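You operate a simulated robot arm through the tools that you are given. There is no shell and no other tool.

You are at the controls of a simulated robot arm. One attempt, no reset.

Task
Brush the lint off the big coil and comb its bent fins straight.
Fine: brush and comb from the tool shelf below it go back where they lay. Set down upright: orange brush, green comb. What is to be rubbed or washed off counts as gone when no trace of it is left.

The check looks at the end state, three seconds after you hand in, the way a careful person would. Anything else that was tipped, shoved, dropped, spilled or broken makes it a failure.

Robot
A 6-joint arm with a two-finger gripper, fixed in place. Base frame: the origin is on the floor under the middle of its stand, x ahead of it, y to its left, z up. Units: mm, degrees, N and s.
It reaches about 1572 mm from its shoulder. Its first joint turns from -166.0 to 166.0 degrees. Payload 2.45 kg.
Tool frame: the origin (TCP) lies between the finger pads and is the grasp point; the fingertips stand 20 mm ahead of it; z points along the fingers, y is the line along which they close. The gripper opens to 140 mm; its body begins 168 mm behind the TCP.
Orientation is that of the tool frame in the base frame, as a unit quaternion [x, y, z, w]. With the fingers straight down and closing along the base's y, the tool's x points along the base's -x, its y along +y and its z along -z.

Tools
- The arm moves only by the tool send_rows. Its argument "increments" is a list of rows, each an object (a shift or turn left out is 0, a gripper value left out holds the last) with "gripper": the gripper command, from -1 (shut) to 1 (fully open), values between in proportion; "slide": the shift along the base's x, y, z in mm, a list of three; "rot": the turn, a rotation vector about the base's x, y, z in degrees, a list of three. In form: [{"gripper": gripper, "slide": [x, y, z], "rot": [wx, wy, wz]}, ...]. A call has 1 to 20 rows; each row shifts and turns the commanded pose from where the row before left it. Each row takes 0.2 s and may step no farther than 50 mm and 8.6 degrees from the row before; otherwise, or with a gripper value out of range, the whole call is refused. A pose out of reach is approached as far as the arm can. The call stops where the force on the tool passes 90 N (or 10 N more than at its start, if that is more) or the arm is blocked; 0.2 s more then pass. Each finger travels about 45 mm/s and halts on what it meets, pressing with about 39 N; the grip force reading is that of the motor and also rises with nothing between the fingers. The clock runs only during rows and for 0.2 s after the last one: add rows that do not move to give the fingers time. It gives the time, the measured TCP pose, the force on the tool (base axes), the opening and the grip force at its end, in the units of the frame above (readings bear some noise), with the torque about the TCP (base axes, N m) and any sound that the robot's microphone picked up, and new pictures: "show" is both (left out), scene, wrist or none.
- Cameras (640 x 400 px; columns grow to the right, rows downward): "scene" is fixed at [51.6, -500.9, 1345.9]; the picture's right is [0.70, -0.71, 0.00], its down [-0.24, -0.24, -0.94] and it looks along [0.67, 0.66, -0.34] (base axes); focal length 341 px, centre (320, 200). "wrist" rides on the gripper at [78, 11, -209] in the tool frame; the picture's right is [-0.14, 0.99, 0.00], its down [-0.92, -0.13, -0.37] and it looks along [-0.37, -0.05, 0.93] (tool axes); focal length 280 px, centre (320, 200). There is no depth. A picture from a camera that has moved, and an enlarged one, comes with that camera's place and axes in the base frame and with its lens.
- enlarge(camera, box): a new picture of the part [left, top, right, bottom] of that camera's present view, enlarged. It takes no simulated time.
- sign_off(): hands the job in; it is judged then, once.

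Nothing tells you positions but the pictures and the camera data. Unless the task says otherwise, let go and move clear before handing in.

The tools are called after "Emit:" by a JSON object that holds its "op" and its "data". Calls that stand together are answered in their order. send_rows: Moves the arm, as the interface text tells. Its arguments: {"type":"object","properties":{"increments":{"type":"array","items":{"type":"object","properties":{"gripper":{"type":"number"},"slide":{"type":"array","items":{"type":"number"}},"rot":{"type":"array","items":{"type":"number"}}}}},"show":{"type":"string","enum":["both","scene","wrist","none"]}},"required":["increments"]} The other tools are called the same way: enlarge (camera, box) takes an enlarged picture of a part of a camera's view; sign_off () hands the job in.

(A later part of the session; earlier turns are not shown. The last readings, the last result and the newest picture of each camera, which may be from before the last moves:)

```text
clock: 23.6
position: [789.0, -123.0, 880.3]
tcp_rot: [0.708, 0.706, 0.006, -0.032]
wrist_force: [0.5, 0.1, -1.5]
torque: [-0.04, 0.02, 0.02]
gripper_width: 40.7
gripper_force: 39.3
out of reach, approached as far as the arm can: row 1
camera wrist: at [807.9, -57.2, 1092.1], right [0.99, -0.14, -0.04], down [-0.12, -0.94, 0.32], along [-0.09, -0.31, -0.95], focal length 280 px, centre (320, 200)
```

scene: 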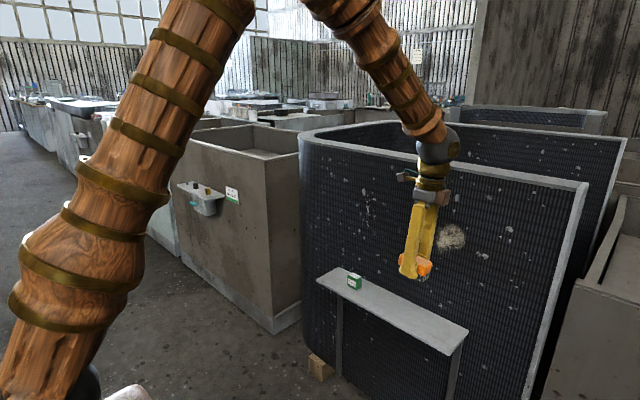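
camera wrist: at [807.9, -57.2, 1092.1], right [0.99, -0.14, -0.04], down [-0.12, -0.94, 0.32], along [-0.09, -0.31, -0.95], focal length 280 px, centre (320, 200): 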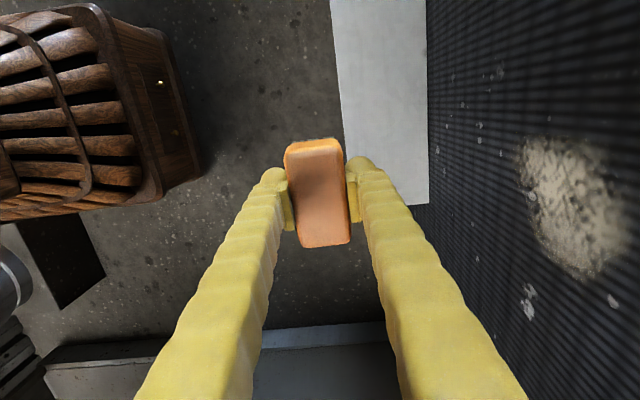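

The commanded pose drifted a few degrees during the stall. I'll correct the orientation and slide to y≈0.

Emit:
{"op": "send_rows", "data": {"increments": [{"rot": [-3.08, -2.1, 0.2]}, {"slide": [0, 30, 0]}, {"slide": [0, 31, 0]}, {"slide": [0, 31, 0]}, {"slide": [0, 31, 0]}, {}, {}]}}

```text
clock: 25.2
position: [789.9, 0.6, 881.4]
tcp_rot: [0.707, 0.708, 0.0, 0.0]
wrist_force: [-0.6, 0.4, -1.1]
torque: [0.0, 0.0, 0.01]
gripper_width: 40.6
gripper_force: 39.2
camera wrist: at [801.1, 77.6, 1089.6], right [0.99, -0.14, 0.0], down [-0.13, -0.92, 0.37], along [-0.05, -0.36, -0.93], focal length 280 px, centre (320, 200)
```

scene: 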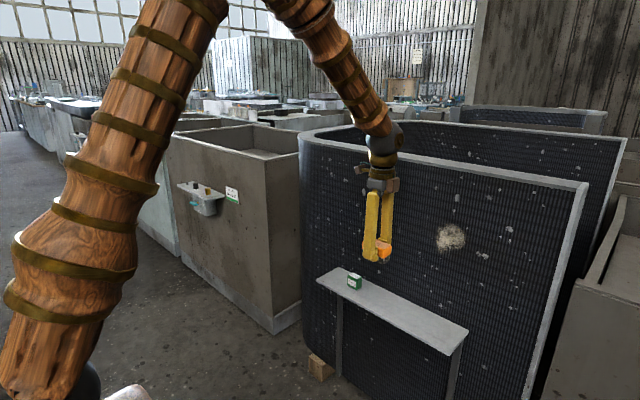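
wrist: 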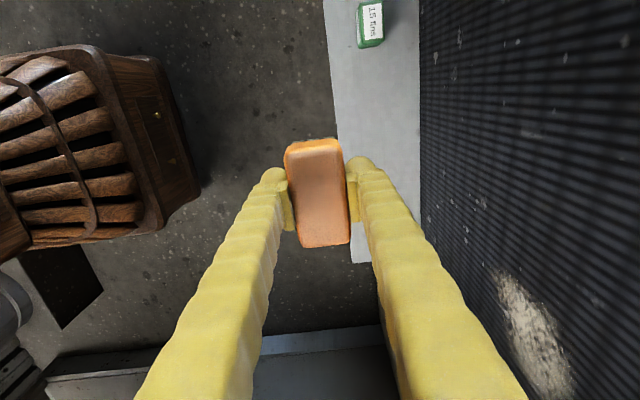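

The orientation is clean and the hand is in the arm's plane. I'll pitch from here.

Emit:
{"op": "send_rows", "data": {"increments": [{"rot": [0, -6, 0]}, {"rot": [0, -6, 0]}, {"rot": [0, -6, 0]}, {"rot": [0, -6, 0]}, {"rot": [0, -6, 0]}, {"rot": [0, -6, 0]}, {"rot": [0, -6, 0]}, {"rot": [0, -6, 0]}, {}]}}

```text
clock: 27.2
position: [789.0, 0.1, 879.6]
tcp_rot: [0.645, 0.646, 0.289, 0.289]
wrist_force: [-0.4, -0.2, -0.3]
torque: [-0.01, -0.05, 0.02]
gripper_width: 40.7
gripper_force: 38.4
camera wrist: at [640.7, 77.8, 1027.9], right [0.66, -0.14, 0.74], down [-0.36, -0.92, 0.15], along [0.66, -0.36, -0.66], focal length 280 px, centre (320, 200)
```

scene: 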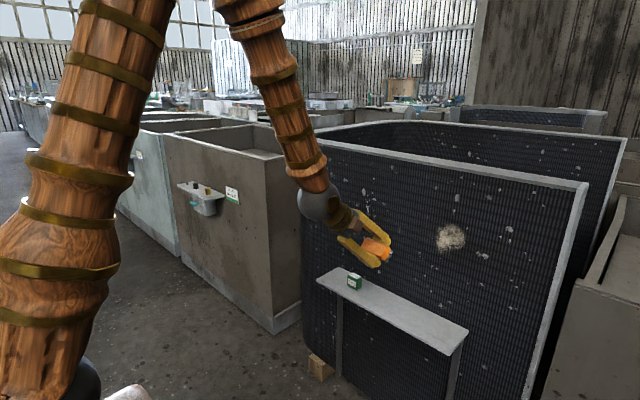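
wrist: 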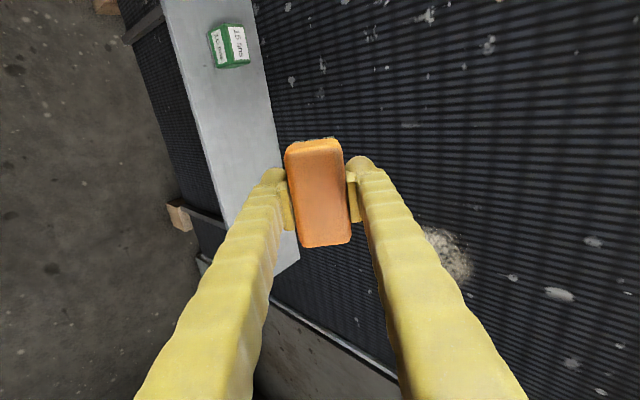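

It passed the singularity cleanly. I'll finish the pitch to horizontal.

Emit:
{"op": "send_rows", "data": {"increments": [{"rot": [0, -6, 0]}, {"rot": [0, -6, 0]}, {"rot": [0, -6, 0]}, {"rot": [0, -6, 0]}, {"rot": [0, -6, 0]}, {"rot": [0, -6, 0]}, {"rot": [0, -6, 0]}, {}]}}

```text
clock: 29.0
position: [810.4, -0.4, 880.9]
tcp_rot: [0.498, 0.501, 0.501, 0.5]
wrist_force: [-0.1, 0.1, -0.3]
torque: [0.0, -0.02, 0.01]
gripper_width: 40.8
gripper_force: 38.7
out of reach, approached as far as the arm can: row 4, 5, 6
camera wrist: at [602.2, 77.2, 890.8], right [0.0, -0.14, 0.99], down [-0.37, -0.92, -0.13], along [0.93, -0.36, -0.05], focal length 280 px, centre (320, 200)
```

scene: 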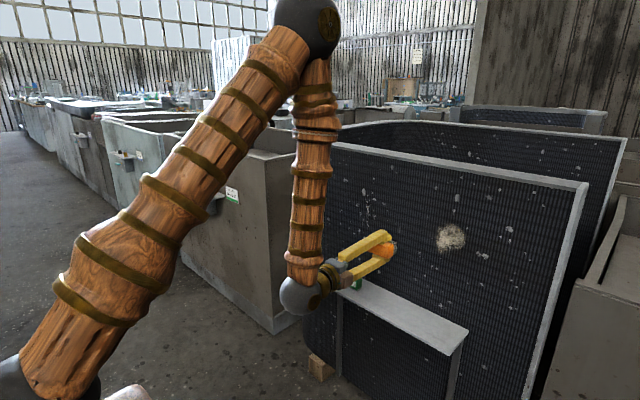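
wrist: 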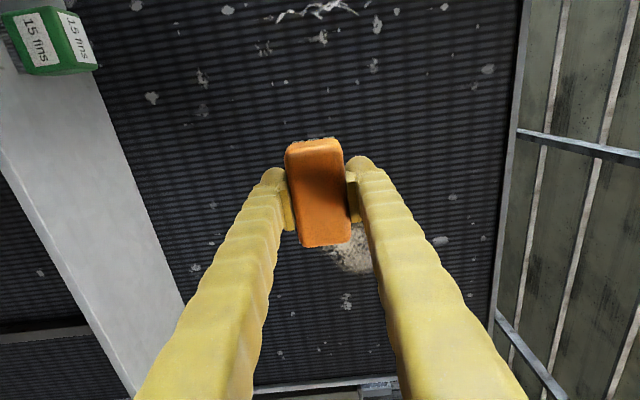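

The gripper is horizontal with the bristles facing the coil. I'll move in front of the lint patch, which spans about y −98 to −187 and z 851 to 949, staying off the face.

Emit:
{"op": "send_rows", "data": {"increments": [{"slide": [13, -36, 8]}, {"slide": [13, -36, 8]}, {"slide": [13, -36, 8]}, {"slide": [0, -35, 0]}, {}, {}]}}

Emit:
{"op": "enlarge", "data": {"camera": "scene", "box": [340, 160, 500, 300]}}

```text
clock: 30.4
position: [850.3, -143.0, 903.3]
tcp_rot: [0.498, 0.501, 0.5, 0.501]
wrist_force: [-0.9, 0.0, -0.3]
torque: [0.04, -0.03, 0.01]
gripper_width: 40.7
gripper_force: 39.4
camera wrist: at [641.0, -65.4, 914.3], right [0.0, -0.14, 0.99], down [-0.37, -0.92, -0.13], along [0.93, -0.36, -0.05], focal length 280 px, centre (320, 200)
```

scene: 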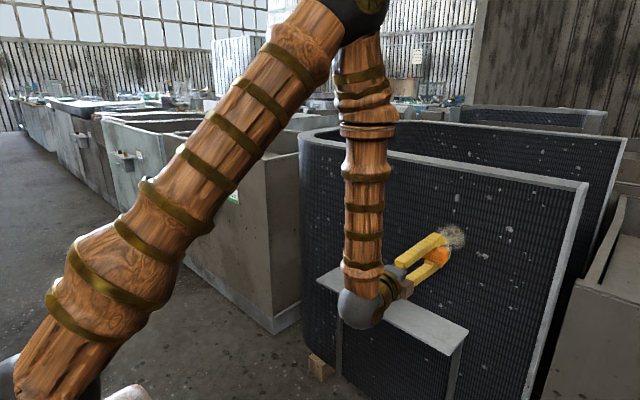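
wrist: 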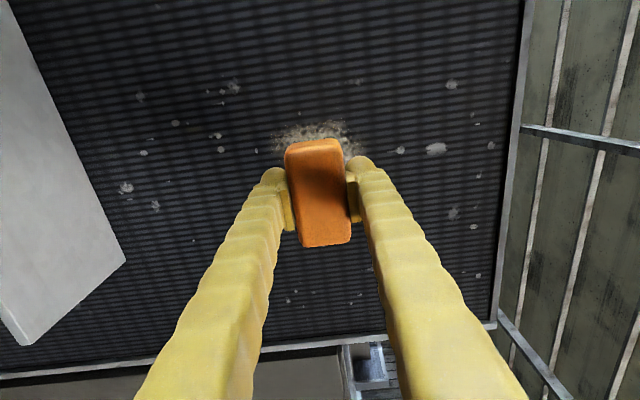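

```text
2.86 times, centred on (420, 230) of scene
camera zoom: at [51.6, -500.9, 1345.9], right [0.7, -0.71, 0.0], down [-0.24, -0.24, -0.94], along [0.67, 0.66, -0.34], focal length 974 px, centre (34, 114)
```

zoom: 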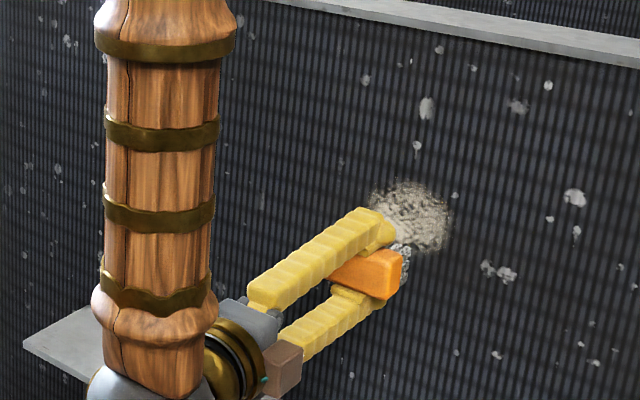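

The brush is lined up with the patch. I'll go to just above it and creep in to find the contact depth.

Emit:
{"op": "send_rows", "data": {"increments": [{"slide": [15, 0, 31]}, {"slide": [15, 0, 31]}, {"slide": [15, 0, 0]}, {"slide": [8, 0, 0]}, {}], "show": "scene"}}

Emit:
{"op": "enlarge", "data": {"camera": "scene", "box": [400, 170, 500, 270]}}

```text
clock: 31.6
position: [903.3, -142.7, 966.2]
tcp_rot: [0.499, 0.5, 0.5, 0.501]
wrist_force: [0.5, 0.4, -1.2]
torque: [0.0, 0.01, -0.03]
gripper_width: 40.9
gripper_force: 38.8
```

scene: 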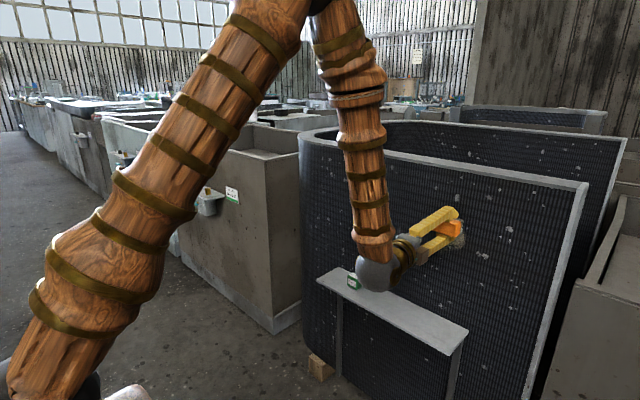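

```text
4.00 times, centred on (450, 220) of scene
camera zoom: at [51.6, -500.9, 1345.9], right [0.7, -0.71, 0.0], down [-0.24, -0.24, -0.94], along [0.67, 0.66, -0.34], focal length 1363 px, centre (-200, 120)
```

zoom: 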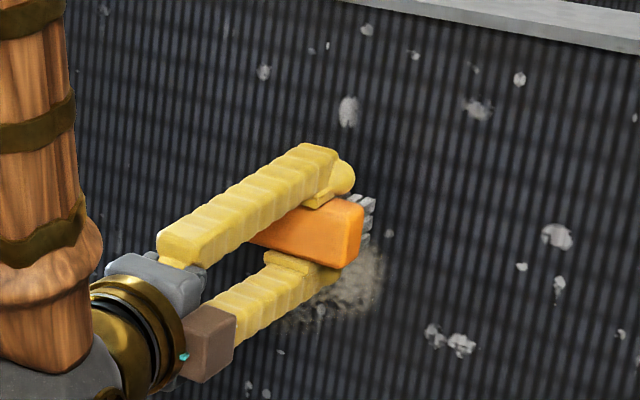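

Emit:
{"op": "send_rows", "data": {"increments": [{"slide": [3, 0, 0]}, {"slide": [3, 0, 0]}, {}], "show": "none"}}

```text
clock: 32.4
position: [909.8, -141.9, 966.3]
tcp_rot: [0.499, 0.5, 0.501, 0.5]
wrist_force: [-0.3, -0.9, -1.5]
torque: [-0.02, -0.02, -0.02]
gripper_width: 40.8
gripper_force: 38.7
```

No contact yet at x≈909. I'll keep creeping in.

Emit:
{"op": "send_rows", "data": {"increments": [{"slide": [2, 0, 0]}, {"slide": [2, 0, 0]}, {}], "show": "none"}}

```text
clock: 33.2
position: [912.5, -142.6, 966.3]
tcp_rot: [0.499, 0.5, 0.501, 0.501]
wrist_force: [-0.7, 0.3, -0.9]
torque: [0.03, 0.03, -0.04]
gripper_width: 40.8
gripper_force: 38.7
```

Still free at x≈913, so I'll go in small steps.

Emit:
{"op": "send_rows", "data": {"increments": [{"slide": [2, 0, 0]}, {"slide": [2, 0, 0]}, {}], "show": "none"}}

```text
clock: 34.0
position: [917.0, -142.3, 966.8]
tcp_rot: [0.499, 0.5, 0.5, 0.5]
wrist_force: [0.2, -0.4, -0.7]
torque: [0.0, -0.01, 0.03]
gripper_width: 40.7
gripper_force: 38.9
```

Emit:
{"op": "send_rows", "data": {"increments": [{"slide": [2, 0, 0]}, {}], "show": "none"}}

Emit:
{"op": "enlarge", "data": {"camera": "scene", "box": [420, 190, 490, 250]}}

```text
clock: 34.6
position: [918.6, -144.1, 966.4]
tcp_rot: [0.499, 0.501, 0.5, 0.501]
wrist_force: [-0.1, 0.1, -1.5]
torque: [-0.02, 0.0, -0.01]
gripper_width: 40.7
gripper_force: 39.0
```

```text
6.67 times, centred on (455, 220) of scene
camera zoom: at [51.6, -500.9, 1345.9], right [0.7, -0.71, 0.0], down [-0.24, -0.24, -0.94], along [0.67, 0.66, -0.34], focal length 2271 px, centre (-580, 67)
```

zoom: 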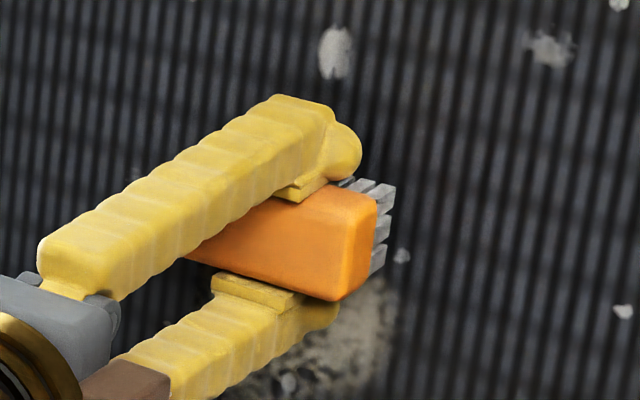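

Emit:
{"op": "send_rows", "data": {"increments": [{"slide": [2, 0, 0]}, {}], "show": "none"}}

Emit:
{"op": "send_rows", "data": {"increments": [{"slide": [1.5, 0, 0]}, {}], "show": "none"}}

```text
clock: 35.2
position: [920.5, -143.6, 965.3]
tcp_rot: [0.499, 0.5, 0.5, 0.5]
wrist_force: [-14.6, 0.2, 0.8]
torque: [-0.06, 0.0, -0.51]
gripper_width: 40.7
gripper_force: 39.2
```

```text
clock: 35.8
position: [922.4, -143.6, 965.9]
tcp_rot: [0.499, 0.501, 0.5, 0.5]
wrist_force: [-35.7, 2.4, 4.9]
torque: [-0.03, -0.04, -0.04]
gripper_width: 40.8
gripper_force: 38.7
```

Contact starts at x≈919.5 and stiffens at about 15 N/mm. I'll ease off 1 mm and stroke down over the lint.

Emit:
{"op": "send_rows", "data": {"increments": [{"slide": [-1, 0, 0]}, {"slide": [0, 0, -8]}, {"slide": [0, 0, -8]}, {"slide": [0, 0, -8]}, {"slide": [0, 0, -8]}, {"slide": [0, 0, -8]}]}}

Emit:
{"op": "enlarge", "data": {"camera": "scene", "box": [400, 190, 500, 270]}}

```text
clock: 37.2
position: [921.7, -142.9, 926.3]
tcp_rot: [0.499, 0.501, 0.501, 0.5]
wrist_force: [-0.6, 0.3, -0.7]
torque: [0.0, -0.02, 0.02]
gripper_width: 40.8
gripper_force: 39.0
camera wrist: at [712.7, -65.2, 936.8], right [0.0, -0.14, 0.99], down [-0.37, -0.92, -0.13], along [0.93, -0.36, -0.05], focal length 280 px, centre (320, 200)
```

scene: 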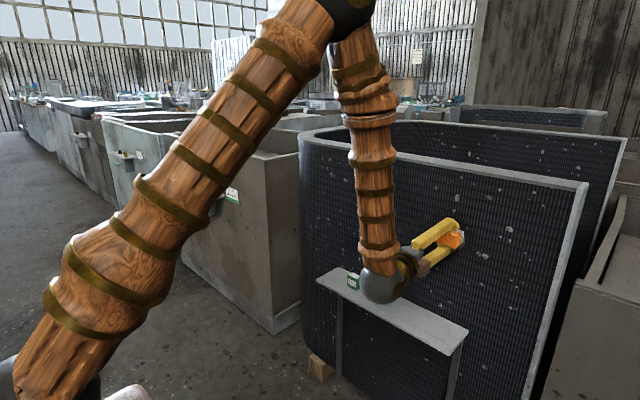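
wrist: 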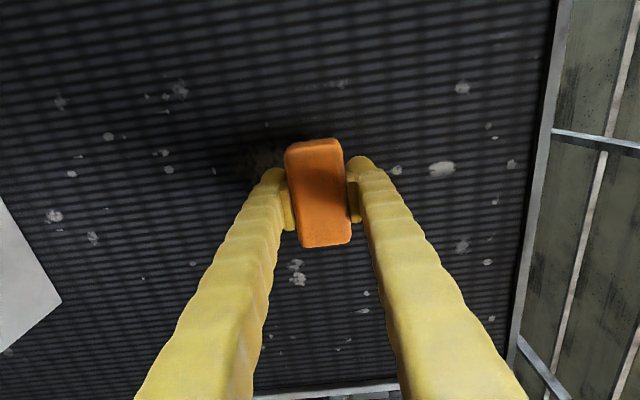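

```text
5.00 times, centred on (450, 230) of scene
camera zoom: at [51.6, -500.9, 1345.9], right [0.7, -0.71, 0.0], down [-0.24, -0.24, -0.94], along [0.67, 0.66, -0.34], focal length 1704 px, centre (-330, 50)
```

zoom: 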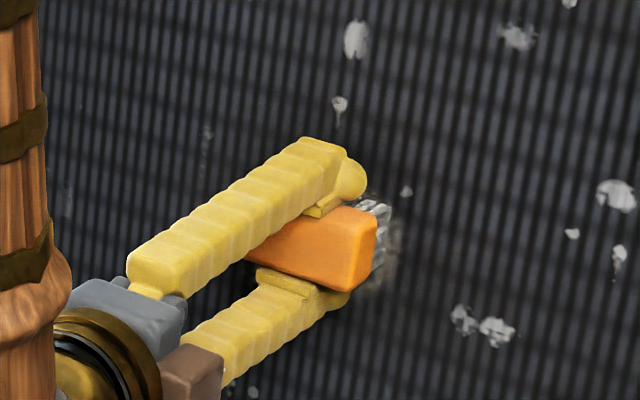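

The lint is already clearing. Contact has gone light, so I'll press in about 1 mm and continue the downward stroke.

Emit:
{"op": "send_rows", "data": {"increments": [{"slide": [1, 0, -6]}, {"slide": [0, 0, -8]}, {"slide": [0, 0, -8]}, {"slide": [0, 0, -8]}], "show": "none"}}

Emit:
{"op": "enlarge", "data": {"camera": "scene", "box": [400, 190, 500, 270]}}

```text
clock: 38.2
position: [921.7, -142.0, 896.4]
tcp_rot: [0.499, 0.5, 0.501, 0.501]
wrist_force: [-16.3, 0.0, 3.2]
torque: [-0.01, -0.02, -0.02]
gripper_width: 40.8
gripper_force: 38.5
```

```text
5.00 times, centred on (450, 230) of scene
camera zoom: at [51.6, -500.9, 1345.9], right [0.7, -0.71, 0.0], down [-0.24, -0.24, -0.94], along [0.67, 0.66, -0.34], focal length 1704 px, centre (-330, 50)
```

zoom: 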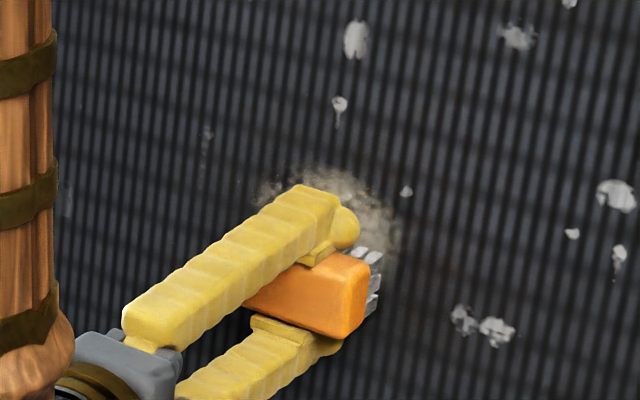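

With 16 N of contact the lint is thinning. I'll run full strokes down and back up at this y.

Emit:
{"op": "send_rows", "data": {"increments": [{"slide": [0, 0, -10]}, {"slide": [0, 0, -10]}, {"slide": [0, 0, -10]}, {"slide": [0, 0, -10]}, {"slide": [0, 0, -10]}, {"slide": [0, 0, 10]}, {"slide": [0, 0, 10]}, {"slide": [0, 0, 10]}, {"slide": [0, 0, 10]}, {"slide": [0, 0, 10]}, {"slide": [0, 0, 10]}, {"slide": [0, 0, 10]}, {"slide": [0, 0, 10]}, {"slide": [0, 0, 10]}, {"slide": [0, 0, 10]}, {"slide": [0, 0, 10]}], "show": "none"}}

Emit:
{"op": "enlarge", "data": {"camera": "scene", "box": [400, 190, 500, 270]}}

```text
clock: 41.6
position: [922.9, -143.1, 955.3]
tcp_rot: [0.498, 0.501, 0.5, 0.501]
wrist_force: [-24.8, -0.1, -4.3]
torque: [-0.06, 0.07, 0.04]
gripper_width: 40.5
gripper_force: 39.0
```

```text
5.00 times, centred on (450, 230) of scene
camera zoom: at [51.6, -500.9, 1345.9], right [0.7, -0.71, 0.0], down [-0.24, -0.24, -0.94], along [0.67, 0.66, -0.34], focal length 1704 px, centre (-330, 50)
```

zoom: 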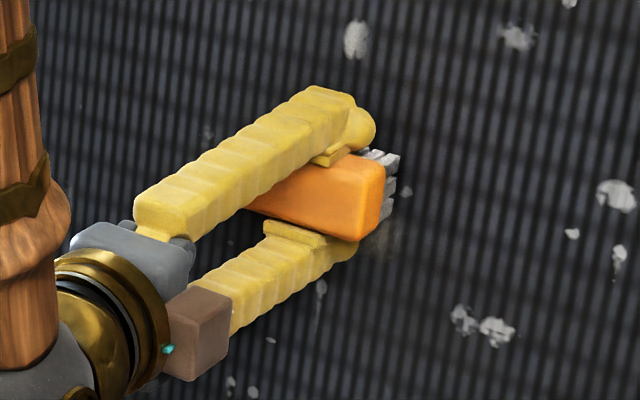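

It works well. I'll now stroke the right side of the patch.

Emit:
{"op": "send_rows", "data": {"increments": [{"slide": [0, -8, 3]}, {"slide": [0, -8, 3]}, {"slide": [0, -8, 3]}, {"slide": [0, 0, -10]}, {"slide": [0, 0, -10]}, {"slide": [0, 0, -10]}, {"slide": [0, 0, -10]}, {"slide": [0, 0, -10]}, {"slide": [0, 0, -10]}, {"slide": [0, 0, -10]}, {"slide": [0, 0, -10]}, {"slide": [0, 0, -10]}, {"slide": [0, 0, -10]}, {"slide": [0, 0, -10]}, {"slide": [0, 0, -10]}], "show": "none"}}

Emit:
{"op": "enlarge", "data": {"camera": "scene", "box": [400, 190, 500, 270]}}

```text
clock: 44.8
position: [922.9, -166.1, 843.8]
tcp_rot: [0.499, 0.5, 0.5, 0.5]
wrist_force: [0.5, -0.7, -1.7]
torque: [0.01, -0.03, 0.0]
gripper_width: 40.7
gripper_force: 39.0
```

```text
5.00 times, centred on (450, 230) of scene
camera zoom: at [51.6, -500.9, 1345.9], right [0.7, -0.71, 0.0], down [-0.24, -0.24, -0.94], along [0.67, 0.66, -0.34], focal length 1704 px, centre (-330, 50)
```

zoom: 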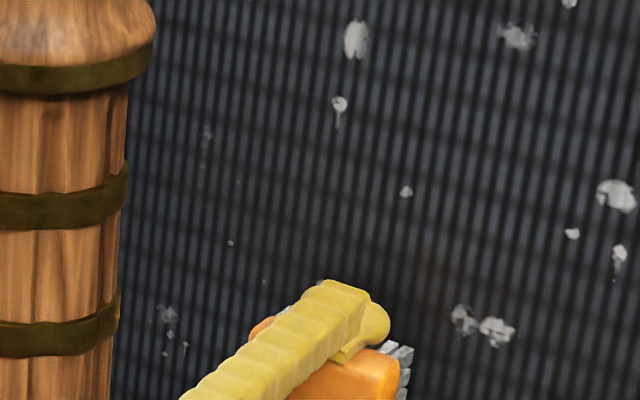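

The patch looks nearly gone. I'll press slightly and do more passes on the right and left to remove every trace.

Emit:
{"op": "send_rows", "data": {"increments": [{"slide": [0.8, 0, 0]}, {"slide": [0, 0, 10]}, {"slide": [0, 0, 10]}, {"slide": [0, 0, 10]}, {"slide": [0, 0, 10]}, {"slide": [0, 0, 10]}, {"slide": [0, 0, 10]}, {"slide": [0, 0, 10]}, {"slide": [0, 0, 10]}, {"slide": [0, 0, 10]}, {"slide": [0, 0, 10]}, {"slide": [0, 0, 10]}, {"slide": [0, 0, 10]}], "show": "none"}}

Emit:
{"op": "send_rows", "data": {"increments": [{"slide": [0, 16, 0]}, {"slide": [0, 16, 0]}, {"slide": [0, 16, 0]}, {"slide": [0, 0, -10]}, {"slide": [0, 0, -10]}, {"slide": [0, 0, -10]}, {"slide": [0, 0, -10]}, {"slide": [0, 0, -10]}, {"slide": [0, 0, -10]}, {"slide": [0, 0, -10]}, {"slide": [0, 0, -10]}, {"slide": [0, 0, -10]}, {"slide": [0, 0, -10]}, {"slide": [0, 0, -10]}, {"slide": [0, 0, -10]}], "show": "none"}}

Emit:
{"op": "enlarge", "data": {"camera": "scene", "box": [400, 190, 500, 270]}}

```text
clock: 47.6
position: [921.5, -168.3, 966.0]
tcp_rot: [0.499, 0.5, 0.501, 0.5]
wrist_force: [-29.2, 0.2, -7.9]
torque: [-0.04, 0.09, 0.02]
gripper_width: 40.5
gripper_force: 39.5
```

```text
clock: 50.8
position: [922.0, -118.4, 844.9]
tcp_rot: [0.499, 0.5, 0.501, 0.501]
wrist_force: [-7.3, -0.1, -1.9]
torque: [0.03, 0.08, 0.01]
gripper_width: 41.1
gripper_force: 38.8
```

```text
5.00 times, centred on (450, 230) of scene
camera zoom: at [51.6, -500.9, 1345.9], right [0.7, -0.71, 0.0], down [-0.24, -0.24, -0.94], along [0.67, 0.66, -0.34], focal length 1704 px, centre (-330, 50)
```

zoom: 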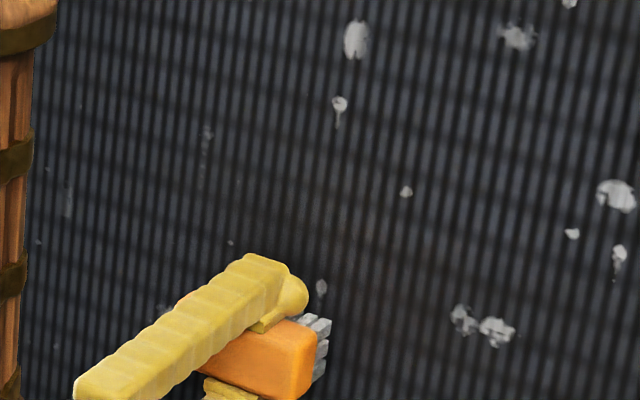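

It looks clean from here. I'll do one more pass up this side, then retreat and inspect closely.

Emit:
{"op": "send_rows", "data": {"increments": [{"slide": [0, 8, 0]}, {"slide": [0, 0, 12]}, {"slide": [0, 0, 12]}, {"slide": [0, 0, 12]}, {"slide": [0, 0, 12]}, {"slide": [0, 0, 12]}, {"slide": [0, 0, 12]}, {"slide": [0, 0, 12]}, {"slide": [0, 0, 12]}, {"slide": [0, 0, 12]}, {"slide": [0, 0, 12]}, {"slide": [-20, 0, 0]}, {"slide": [-50, 0, 0]}, {"slide": [0, 35, 0]}, {"slide": [0, 35, 0]}, {}]}}

Emit:
{"op": "enlarge", "data": {"camera": "scene", "box": [410, 190, 490, 270]}}

Emit:
{"op": "enlarge", "data": {"camera": "wrist", "box": [180, 130, 460, 305]}}

```text
clock: 54.2
position: [853.7, -41.4, 964.8]
tcp_rot: [0.498, 0.501, 0.5, 0.5]
wrist_force: [0.8, 0.0, -1.1]
torque: [0.02, 0.0, -0.02]
gripper_width: 40.9
gripper_force: 39.0
camera wrist: at [644.5, 36.2, 975.9], right [0.0, -0.14, 0.99], down [-0.37, -0.92, -0.13], along [0.93, -0.36, -0.05], focal length 280 px, centre (320, 200)
```

scene: 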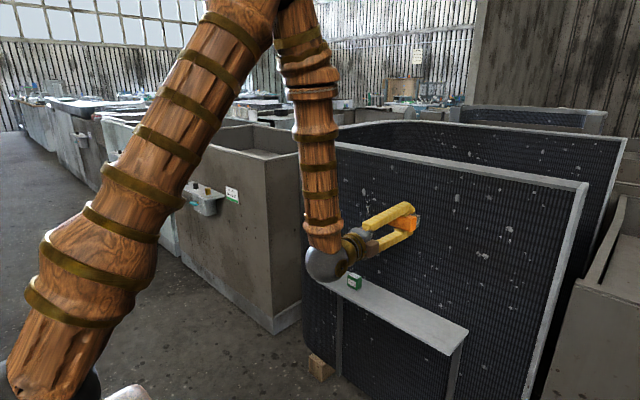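
wrist: 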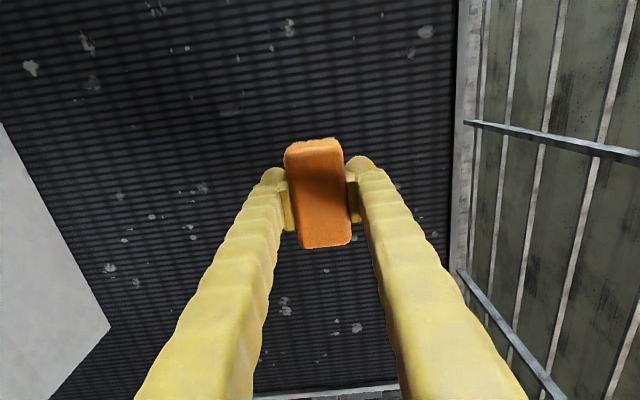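

```text
5.00 times, centred on (450, 230) of scene
camera zoom: at [51.6, -500.9, 1345.9], right [0.7, -0.71, 0.0], down [-0.24, -0.24, -0.94], along [0.67, 0.66, -0.34], focal length 1704 px, centre (-330, 50)
```

zoom: 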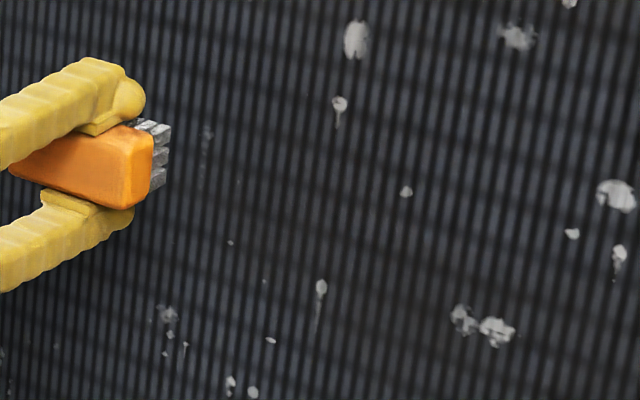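

```text
2.29 times, centred on (320, 218) of wrist
camera zoom: at [644.5, 36.2, 975.9], right [0.0, -0.14, 0.99], down [-0.37, -0.92, -0.13], along [0.93, -0.36, -0.05], focal length 641 px, centre (320, 160)
```

zoom: 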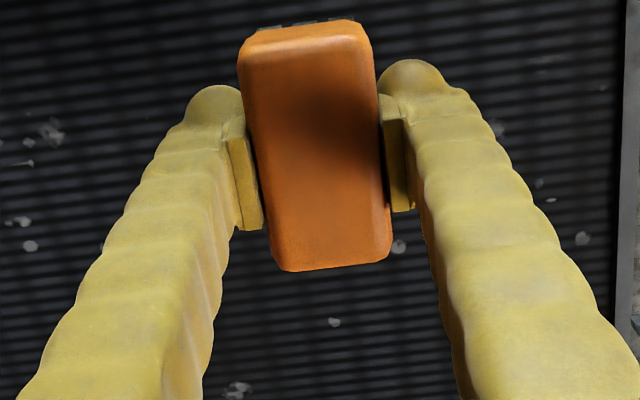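

Emit:
{"op": "enlarge", "data": {"camera": "scene", "box": [425, 212, 480, 262]}}

Emit:
{"op": "enlarge", "data": {"camera": "scene", "box": [340, 170, 400, 230]}}

Emit:
{"op": "enlarge", "data": {"camera": "wrist", "box": [240, 220, 400, 380]}}

```text
8.00 times, centred on (452, 237) of scene
camera zoom: at [51.6, -500.9, 1345.9], right [0.7, -0.71, 0.0], down [-0.24, -0.24, -0.94], along [0.67, 0.66, -0.34], focal length 2726 px, centre (-740, -96)
```

zoom: 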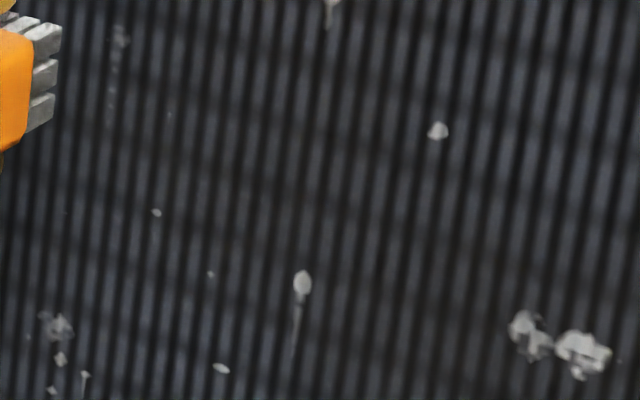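

```text
6.67 times, centred on (370, 200) of scene
camera zoom: at [51.6, -500.9, 1345.9], right [0.7, -0.71, 0.0], down [-0.24, -0.24, -0.94], along [0.67, 0.66, -0.34], focal length 2271 px, centre (-13, 200)
```

zoom: 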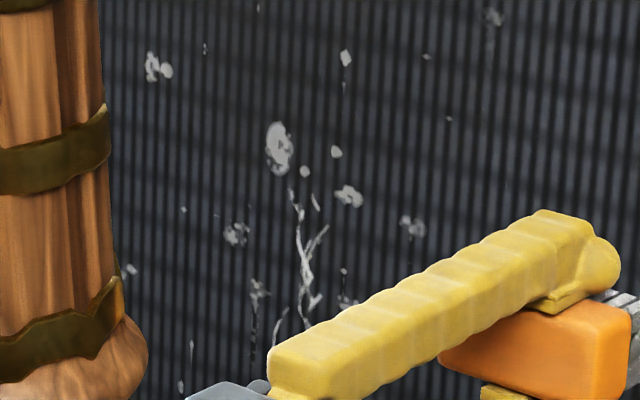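

```text
2.50 times, centred on (320, 300) of wrist
camera zoom: at [644.5, 36.2, 975.9], right [0.0, -0.14, 0.99], down [-0.37, -0.92, -0.13], along [0.93, -0.36, -0.05], focal length 701 px, centre (320, -50)
```

zoom: 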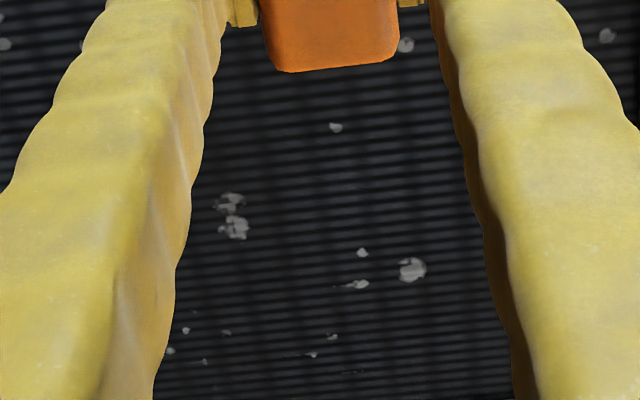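

The lint shows no trace even at high zoom. For certainty I'll make one more gentle pass on each side before putting the brush back.

Emit:
{"op": "send_rows", "data": {"increments": [{"slide": [20, -40, 0]}, {"slide": [30, -39, 0]}, {"slide": [14, 0, 0]}, {"slide": [3, 0, 0]}, {}], "show": "none"}}

```text
clock: 55.4
position: [920.8, -120.3, 965.7]
tcp_rot: [0.499, 0.501, 0.5, 0.5]
wrist_force: [0.6, 0.4, -1.5]
torque: [-0.02, 0.06, -0.02]
gripper_width: 40.7
gripper_force: 39.2
```

Emit:
{"op": "send_rows", "data": {"increments": [{"slide": [1.5, 0, 0]}, {}], "show": "none"}}

Emit:
{"op": "send_rows", "data": {"increments": [{"slide": [1, 0, 0]}, {}], "show": "none"}}

```text
clock: 56.0
position: [922.4, -120.1, 965.5]
tcp_rot: [0.499, 0.501, 0.501, 0.5]
wrist_force: [-0.6, 0.3, -0.5]
torque: [-0.02, 0.01, 0.0]
gripper_width: 40.7
gripper_force: 38.9
```

```text
clock: 56.6
position: [922.1, -120.5, 965.6]
tcp_rot: [0.498, 0.501, 0.501, 0.5]
wrist_force: [0.2, 0.2, -0.9]
torque: [0.01, 0.01, 0.01]
gripper_width: 41.0
gripper_force: 38.9
```

Emit:
{"op": "send_rows", "data": {"increments": [{"slide": [1, 0, 0]}, {}], "show": "none"}}

Emit:
{"op": "send_rows", "data": {"increments": [{"slide": [0.7, 0, 0]}, {}], "show": "none"}}

```text
clock: 57.2
position: [924.3, -120.4, 966.0]
tcp_rot: [0.499, 0.5, 0.5, 0.501]
wrist_force: [-23.9, 1.7, 4.6]
torque: [0.02, 0.01, 0.06]
gripper_width: 40.9
gripper_force: 39.0
```

```text
clock: 57.8
position: [924.0, -120.0, 965.2]
tcp_rot: [0.5, 0.5, 0.5, 0.5]
wrist_force: [-37.0, 1.7, 1.4]
torque: [0.0, -0.01, -0.01]
gripper_width: 40.9
gripper_force: 38.9
```

Contact is firm. I'll do the final pass down at y≈−120 and back up at y≈−165.

Emit:
{"op": "send_rows", "data": {"increments": [{"slide": [-0.5, 0, 0]}, {"slide": [0, 0, -12]}, {"slide": [0, 0, -12]}, {"slide": [0, 0, -12]}, {"slide": [0, 0, -12]}, {"slide": [0, 0, -12]}, {"slide": [0, 0, -12]}, {"slide": [0, 0, -12]}, {"slide": [0, 0, -12]}, {"slide": [0, 0, -12]}, {"slide": [0, 0, -12]}], "show": "none"}}

Emit:
{"op": "send_rows", "data": {"increments": [{"slide": [0, -15, 0]}, {"slide": [0, -15, 0]}, {"slide": [0, -15, 0]}, {"slide": [0.4, 0, 12]}, {"slide": [0, 0, 12]}, {"slide": [0, 0, 12]}, {"slide": [0, 0, 12]}, {"slide": [0, 0, 12]}, {"slide": [0, 0, 12]}, {"slide": [0, 0, 12]}, {"slide": [0, 0, 12]}, {"slide": [0, 0, 12]}, {"slide": [0, 0, 12]}], "show": "none"}}

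```text
clock: 60.2
position: [923.4, -119.3, 844.9]
tcp_rot: [0.499, 0.5, 0.5, 0.501]
wrist_force: [-0.2, 0.9, -1.0]
torque: [-0.01, -0.01, 0.01]
gripper_width: 40.9
gripper_force: 38.6
```

```text
clock: 63.0
position: [924.6, -164.1, 965.9]
tcp_rot: [0.498, 0.501, 0.5, 0.5]
wrist_force: [-23.3, -0.3, -5.6]
torque: [0.02, 0.11, 0.05]
gripper_width: 40.8
gripper_force: 39.5
```

Now I'll retreat to y≈0 and pitch the gripper back down to vertical.

Emit:
{"op": "send_rows", "data": {"increments": [{"slide": [-25, 0, 0]}, {"slide": [-35, 0, -10]}, {"slide": [-30, 10, -20]}, {"slide": [0, 40, -10]}, {"slide": [0, 40, -10]}, {"slide": [0, 40, -10]}, {"slide": [0, 34.5, 0]}, {}], "show": "none"}}

```text
clock: 64.8
position: [833.0, 0.4, 905.6]
tcp_rot: [0.499, 0.501, 0.5, 0.501]
wrist_force: [-0.2, 0.2, -2.3]
torque: [0.01, -0.02, 0.04]
gripper_width: 40.7
gripper_force: 38.8
```

Emit:
{"op": "send_rows", "data": {"increments": [{"rot": [0, 6, 0]}, {"rot": [0, 6, 0]}, {"rot": [0, 6, 0]}, {"rot": [0, 6, 0]}, {"rot": [0, 6, 0]}, {"rot": [0, 6, 0]}, {"rot": [0, 6, 0]}, {"rot": [0, 6, 0]}, {"rot": [0, 6, 0]}, {"rot": [0, 6, 0]}, {"rot": [0, 6, 0]}, {"rot": [0, 6, 0]}, {"rot": [0, 6, 0]}, {"rot": [0, 6, 0]}, {"rot": [0, 6, 0]}, {}]}}

```text
clock: 68.2
position: [833.9, -1.0, 905.4]
tcp_rot: [0.707, 0.708, 0.001, -0.001]
wrist_force: [-0.3, 0.6, -0.9]
torque: [0.0, 0.01, -0.03]
gripper_width: 40.9
gripper_force: 38.4
camera wrist: at [845.3, 77.0, 1114.6], right [0.99, -0.14, 0.0], down [-0.13, -0.92, 0.37], along [-0.05, -0.36, -0.93], focal length 280 px, centre (320, 200)
```

scene: 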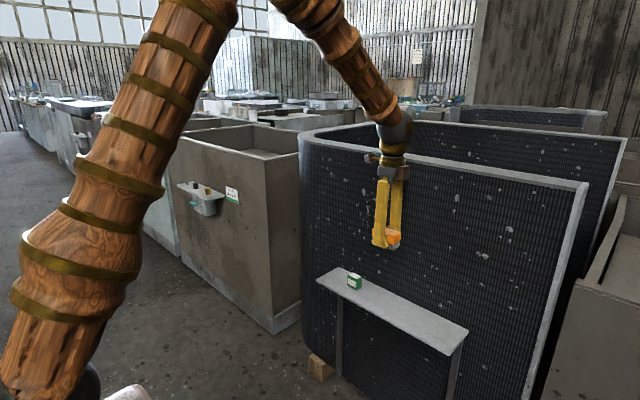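
wrist: 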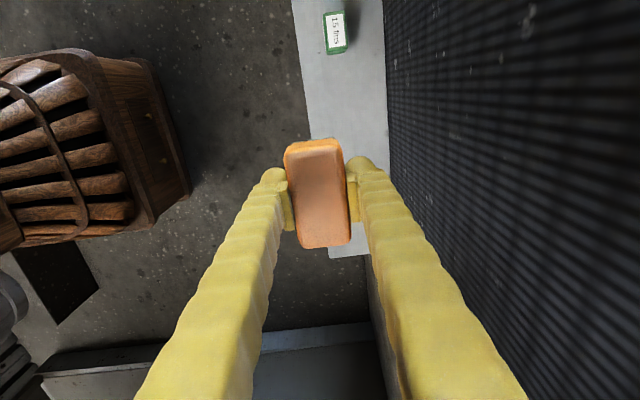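

The gripper is vertical again. I'll bring the brush over its original spot, about (874.5, −125), and lower it.

Emit:
{"op": "send_rows", "data": {"increments": [{"slide": [0, -31, -20]}, {"slide": [0, -31, -20]}, {"slide": [0, -31, -25]}, {"slide": [10, -31, -30]}, {"slide": [15, 0, -30]}, {"slide": [15.5, 0, -30]}, {"slide": [0, 0, -20]}, {}]}}

Emit:
{"op": "enlarge", "data": {"camera": "scene", "box": [380, 250, 500, 350]}}

```text
clock: 70.0
position: [874.3, -125.6, 729.4]
tcp_rot: [0.706, 0.708, 0.002, 0.0]
wrist_force: [0.2, -0.6, -1.4]
torque: [0.01, 0.03, 0.03]
gripper_width: 40.8
gripper_force: 39.1
camera wrist: at [885.6, -47.4, 939.0], right [0.99, -0.14, 0.0], down [-0.13, -0.92, 0.37], along [-0.05, -0.36, -0.93], focal length 280 px, centre (320, 200)
```

scene: 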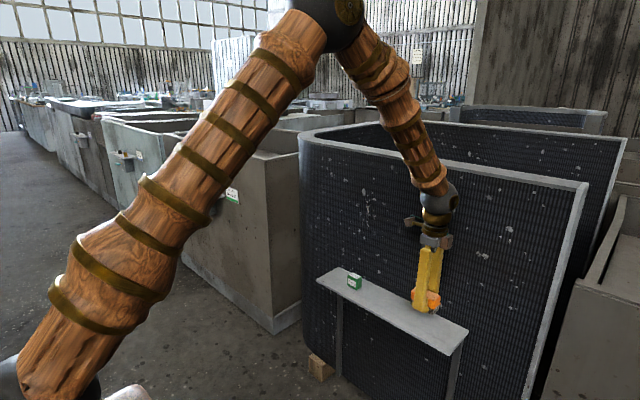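
wrist: 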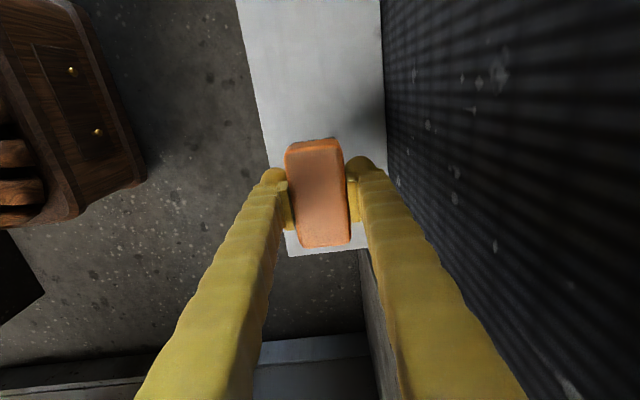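

```text
4.00 times, centred on (440, 300) of scene
camera zoom: at [51.6, -500.9, 1345.9], right [0.7, -0.71, 0.0], down [-0.24, -0.24, -0.94], along [0.67, 0.66, -0.34], focal length 1363 px, centre (-160, -200)
```

zoom: 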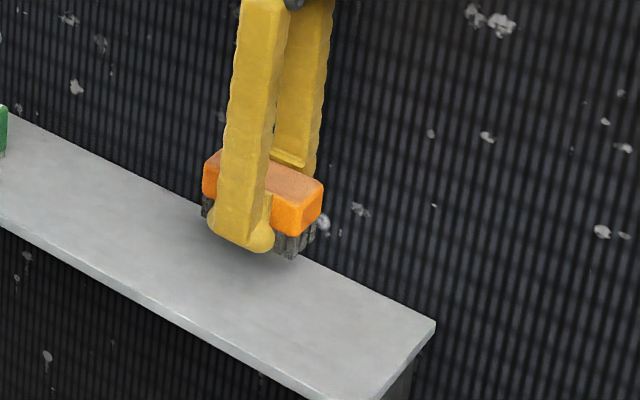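

Emit:
{"op": "send_rows", "data": {"increments": [{"slide": [0, 0.5, -20]}, {"slide": [0, 0, -20]}, {"slide": [0, 0, -12]}, {"slide": [0, 0, -6]}, {}], "show": "none"}}

Emit:
{"op": "enlarge", "data": {"camera": "scene", "box": [380, 250, 500, 350]}}

```text
clock: 71.2
position: [874.6, -123.5, 671.4]
tcp_rot: [0.706, 0.708, 0.001, -0.001]
wrist_force: [-0.2, -0.1, -1.1]
torque: [0.0, 0.01, -0.01]
gripper_width: 40.7
gripper_force: 39.3
```

```text
4.00 times, centred on (440, 300) of scene
camera zoom: at [51.6, -500.9, 1345.9], right [0.7, -0.71, 0.0], down [-0.24, -0.24, -0.94], along [0.67, 0.66, -0.34], focal length 1363 px, centre (-160, -200)
```

zoom: 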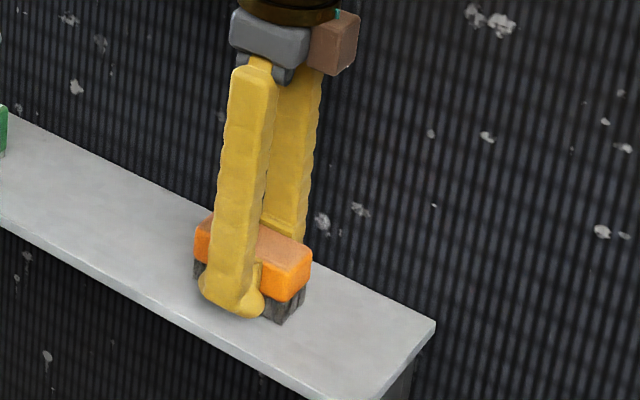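

Emit:
{"op": "send_rows", "data": {"increments": [{"slide": [0, 0, -2]}, {"slide": [0, 0, -1.5]}, {}], "show": "none"}}

Emit:
{"op": "send_rows", "data": {"increments": [{"slide": [0, 0, -1.5]}, {}], "show": "none"}}

```text
clock: 72.0
position: [874.4, -124.8, 668.5]
tcp_rot: [0.707, 0.708, 0.001, -0.001]
wrist_force: [0.0, 0.5, -1.0]
torque: [0.0, -0.04, 0.0]
gripper_width: 41.1
gripper_force: 39.1
```

```text
clock: 72.6
position: [874.5, -124.2, 667.0]
tcp_rot: [0.706, 0.708, 0.002, 0.0]
wrist_force: [-0.1, -0.1, -0.9]
torque: [-0.02, 0.01, -0.02]
gripper_width: 40.8
gripper_force: 39.2
```

Emit:
{"op": "send_rows", "data": {"increments": [{"slide": [0, 0, -1.5]}, {}], "show": "none"}}

Emit:
{"op": "send_rows", "data": {"increments": [{"slide": [0, 0, -1]}, {}], "show": "none"}}

Emit:
{"op": "enlarge", "data": {"camera": "scene", "box": [380, 250, 500, 350]}}

```text
clock: 73.2
position: [874.7, -124.5, 667.7]
tcp_rot: [0.707, 0.708, 0.002, 0.0]
wrist_force: [-6.6, 1.6, 20.8]
torque: [0.07, 0.31, -0.03]
gripper_width: 40.9
gripper_force: 38.7
```

```text
clock: 73.8
position: [875.8, -122.7, 665.2]
tcp_rot: [0.707, 0.708, 0.001, 0.0]
wrist_force: [-10.5, 2.4, 36.3]
torque: [-0.03, 0.29, 0.0]
gripper_width: 40.6
gripper_force: 38.8
```

```text
4.00 times, centred on (440, 300) of scene
camera zoom: at [51.6, -500.9, 1345.9], right [0.7, -0.71, 0.0], down [-0.24, -0.24, -0.94], along [0.67, 0.66, -0.34], focal length 1363 px, centre (-160, -200)
```

zoom: 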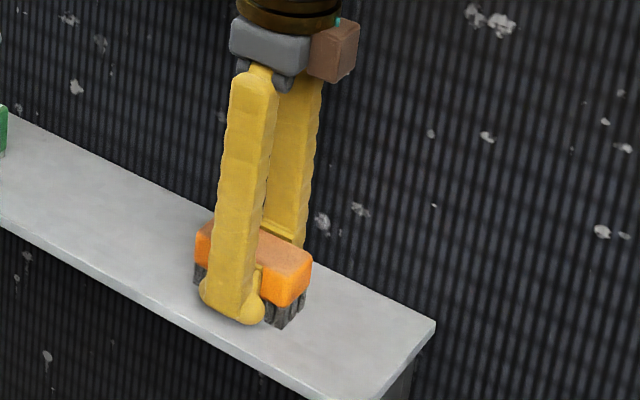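

Emit:
{"op": "enlarge", "data": {"camera": "wrist", "box": [200, 80, 460, 260]}}

Emit:
{"op": "enlarge", "data": {"camera": "scene", "box": [410, 290, 460, 340]}}

```text
2.22 times, centred on (330, 170) of wrist
camera zoom: at [885.8, -46.7, 875.1], right [0.99, -0.14, 0.0], down [-0.13, -0.92, 0.37], along [-0.05, -0.36, -0.93], focal length 623 px, centre (298, 267)
```

zoom: 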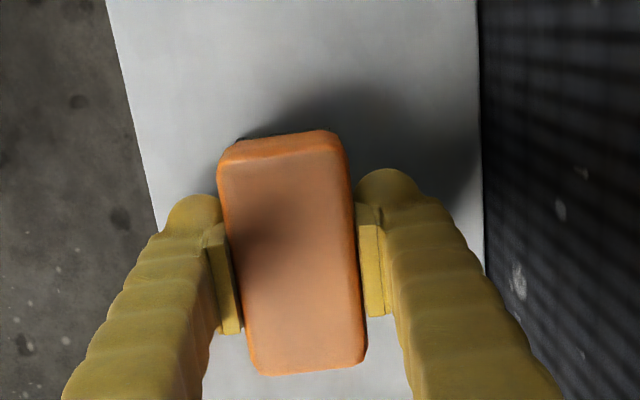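

```text
8.00 times, centred on (435, 315) of scene
camera zoom: at [51.6, -500.9, 1345.9], right [0.7, -0.71, 0.0], down [-0.24, -0.24, -0.94], along [0.67, 0.66, -0.34], focal length 2726 px, centre (-600, -720)
```

zoom: 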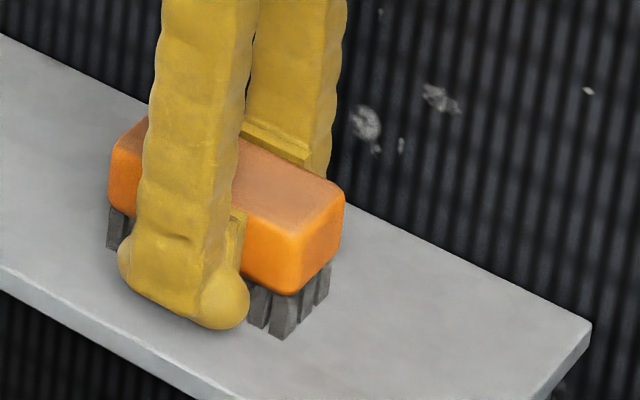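

The brush has slid a few mm toward +y relative to its original spot. I'll lift slightly, shift −5 mm in y, and set it down.

Emit:
{"op": "send_rows", "data": {"increments": [{"slide": [0, 0, 5]}, {"slide": [0, -5, 0]}, {"slide": [0, 0, -2]}, {}], "show": "none"}}

Emit:
{"op": "send_rows", "data": {"increments": [{"slide": [0, 0, -1]}, {}], "show": "none"}}

Emit:
{"op": "send_rows", "data": {"increments": [{"slide": [0, 0, -0.7]}, {}], "show": "none"}}

Emit:
{"op": "enlarge", "data": {"camera": "scene", "box": [380, 250, 500, 350]}}

```text
clock: 74.8
position: [873.2, -130.2, 668.0]
tcp_rot: [0.707, 0.707, 0.0, 0.0]
wrist_force: [-0.2, 0.5, -1.7]
torque: [-0.02, 0.01, -0.02]
gripper_width: 40.4
gripper_force: 38.6
```

```text
clock: 75.4
position: [874.5, -128.7, 667.7]
tcp_rot: [0.707, 0.708, 0.001, 0.0]
wrist_force: [-0.3, 0.3, -0.9]
torque: [-0.01, -0.04, 0.0]
gripper_width: 40.8
gripper_force: 39.0
```

```text
clock: 76.0
position: [874.1, -129.6, 665.2]
tcp_rot: [0.706, 0.708, 0.001, 0.0]
wrist_force: [0.3, -0.1, -0.5]
torque: [-0.04, 0.03, -0.02]
gripper_width: 40.7
gripper_force: 39.0
```

```text
4.00 times, centred on (440, 300) of scene
camera zoom: at [51.6, -500.9, 1345.9], right [0.7, -0.71, 0.0], down [-0.24, -0.24, -0.94], along [0.67, 0.66, -0.34], focal length 1363 px, centre (-160, -200)
```

zoom: 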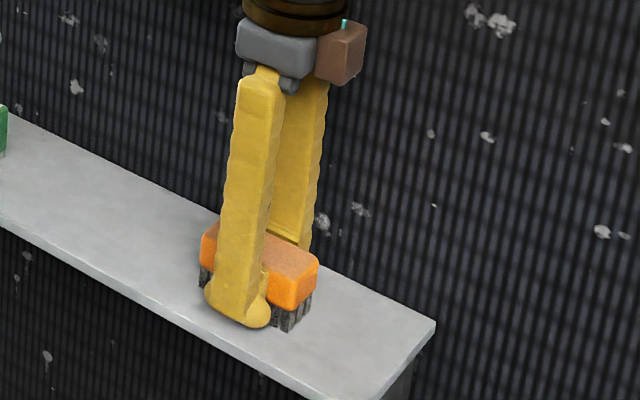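

Position matches the original picture now. I'll lower to light contact.

Emit:
{"op": "send_rows", "data": {"increments": [{"slide": [0, 0, -0.7]}, {}], "show": "none"}}

Emit:
{"op": "send_rows", "data": {"increments": [{"slide": [0, 0, -0.7]}, {}], "show": "none"}}

```text
clock: 76.6
position: [874.1, -128.2, 664.8]
tcp_rot: [0.707, 0.708, 0.002, 0.0]
wrist_force: [-3.0, -0.2, 12.5]
torque: [-0.08, 0.19, -0.03]
gripper_width: 40.6
gripper_force: 39.1
```

```text
clock: 77.2
position: [875.0, -129.5, 666.1]
tcp_rot: [0.706, 0.708, 0.001, 0.001]
wrist_force: [-6.4, -2.0, 31.3]
torque: [-0.01, 0.32, 0.02]
gripper_width: 40.6
gripper_force: 38.8
```

The brush is on the shelf. I'll relieve the pressure and release.

Emit:
{"op": "send_rows", "data": {"increments": [{"slide": [0, 0, 1]}, {"gripper": -0.3}, {}, {"gripper": 0.0}, {}, {}, {}]}}

Emit:
{"op": "enlarge", "data": {"camera": "scene", "box": [380, 250, 500, 350]}}

Emit:
{"op": "enlarge", "data": {"camera": "wrist", "box": [200, 80, 460, 260]}}

```text
clock: 78.8
position: [873.5, -129.2, 665.1]
tcp_rot: [0.707, 0.707, 0.001, 0.0]
wrist_force: [0.0, 0.6, -0.4]
torque: [-0.01, -0.02, 0.0]
gripper_width: 69.6
gripper_force: 0.0
camera wrist: at [885.6, -51.6, 875.0], right [0.99, -0.14, 0.0], down [-0.13, -0.92, 0.37], along [-0.05, -0.36, -0.93], focal length 280 px, centre (320, 200)
```

scene: 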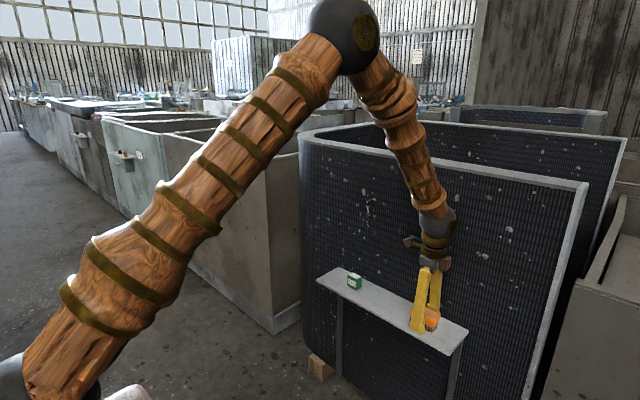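
wrist: 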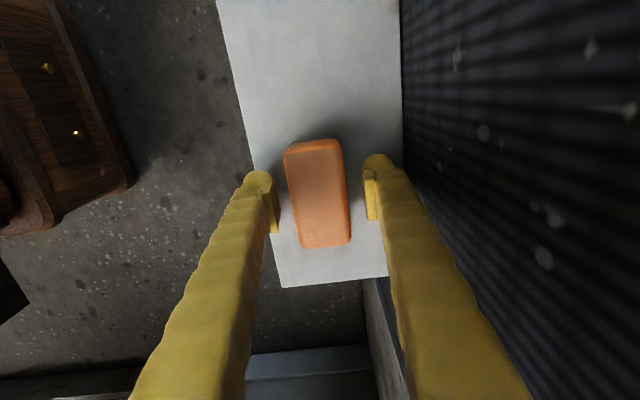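

```text
4.00 times, centred on (440, 300) of scene
camera zoom: at [51.6, -500.9, 1345.9], right [0.7, -0.71, 0.0], down [-0.24, -0.24, -0.94], along [0.67, 0.66, -0.34], focal length 1363 px, centre (-160, -200)
```

zoom: 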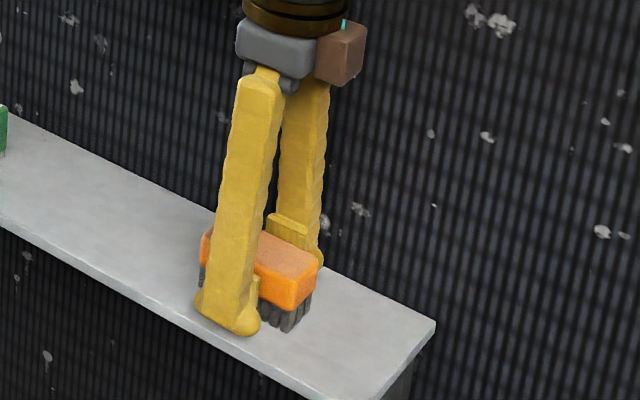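

```text
2.22 times, centred on (330, 170) of wrist
camera zoom: at [885.6, -51.6, 875.0], right [0.99, -0.14, 0.0], down [-0.13, -0.92, 0.37], along [-0.05, -0.36, -0.93], focal length 623 px, centre (298, 267)
```

zoom: 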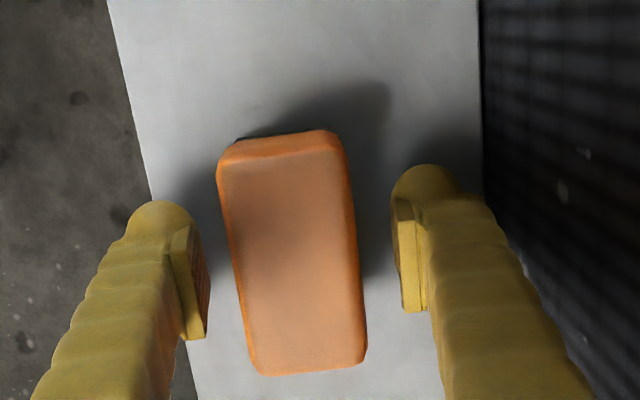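

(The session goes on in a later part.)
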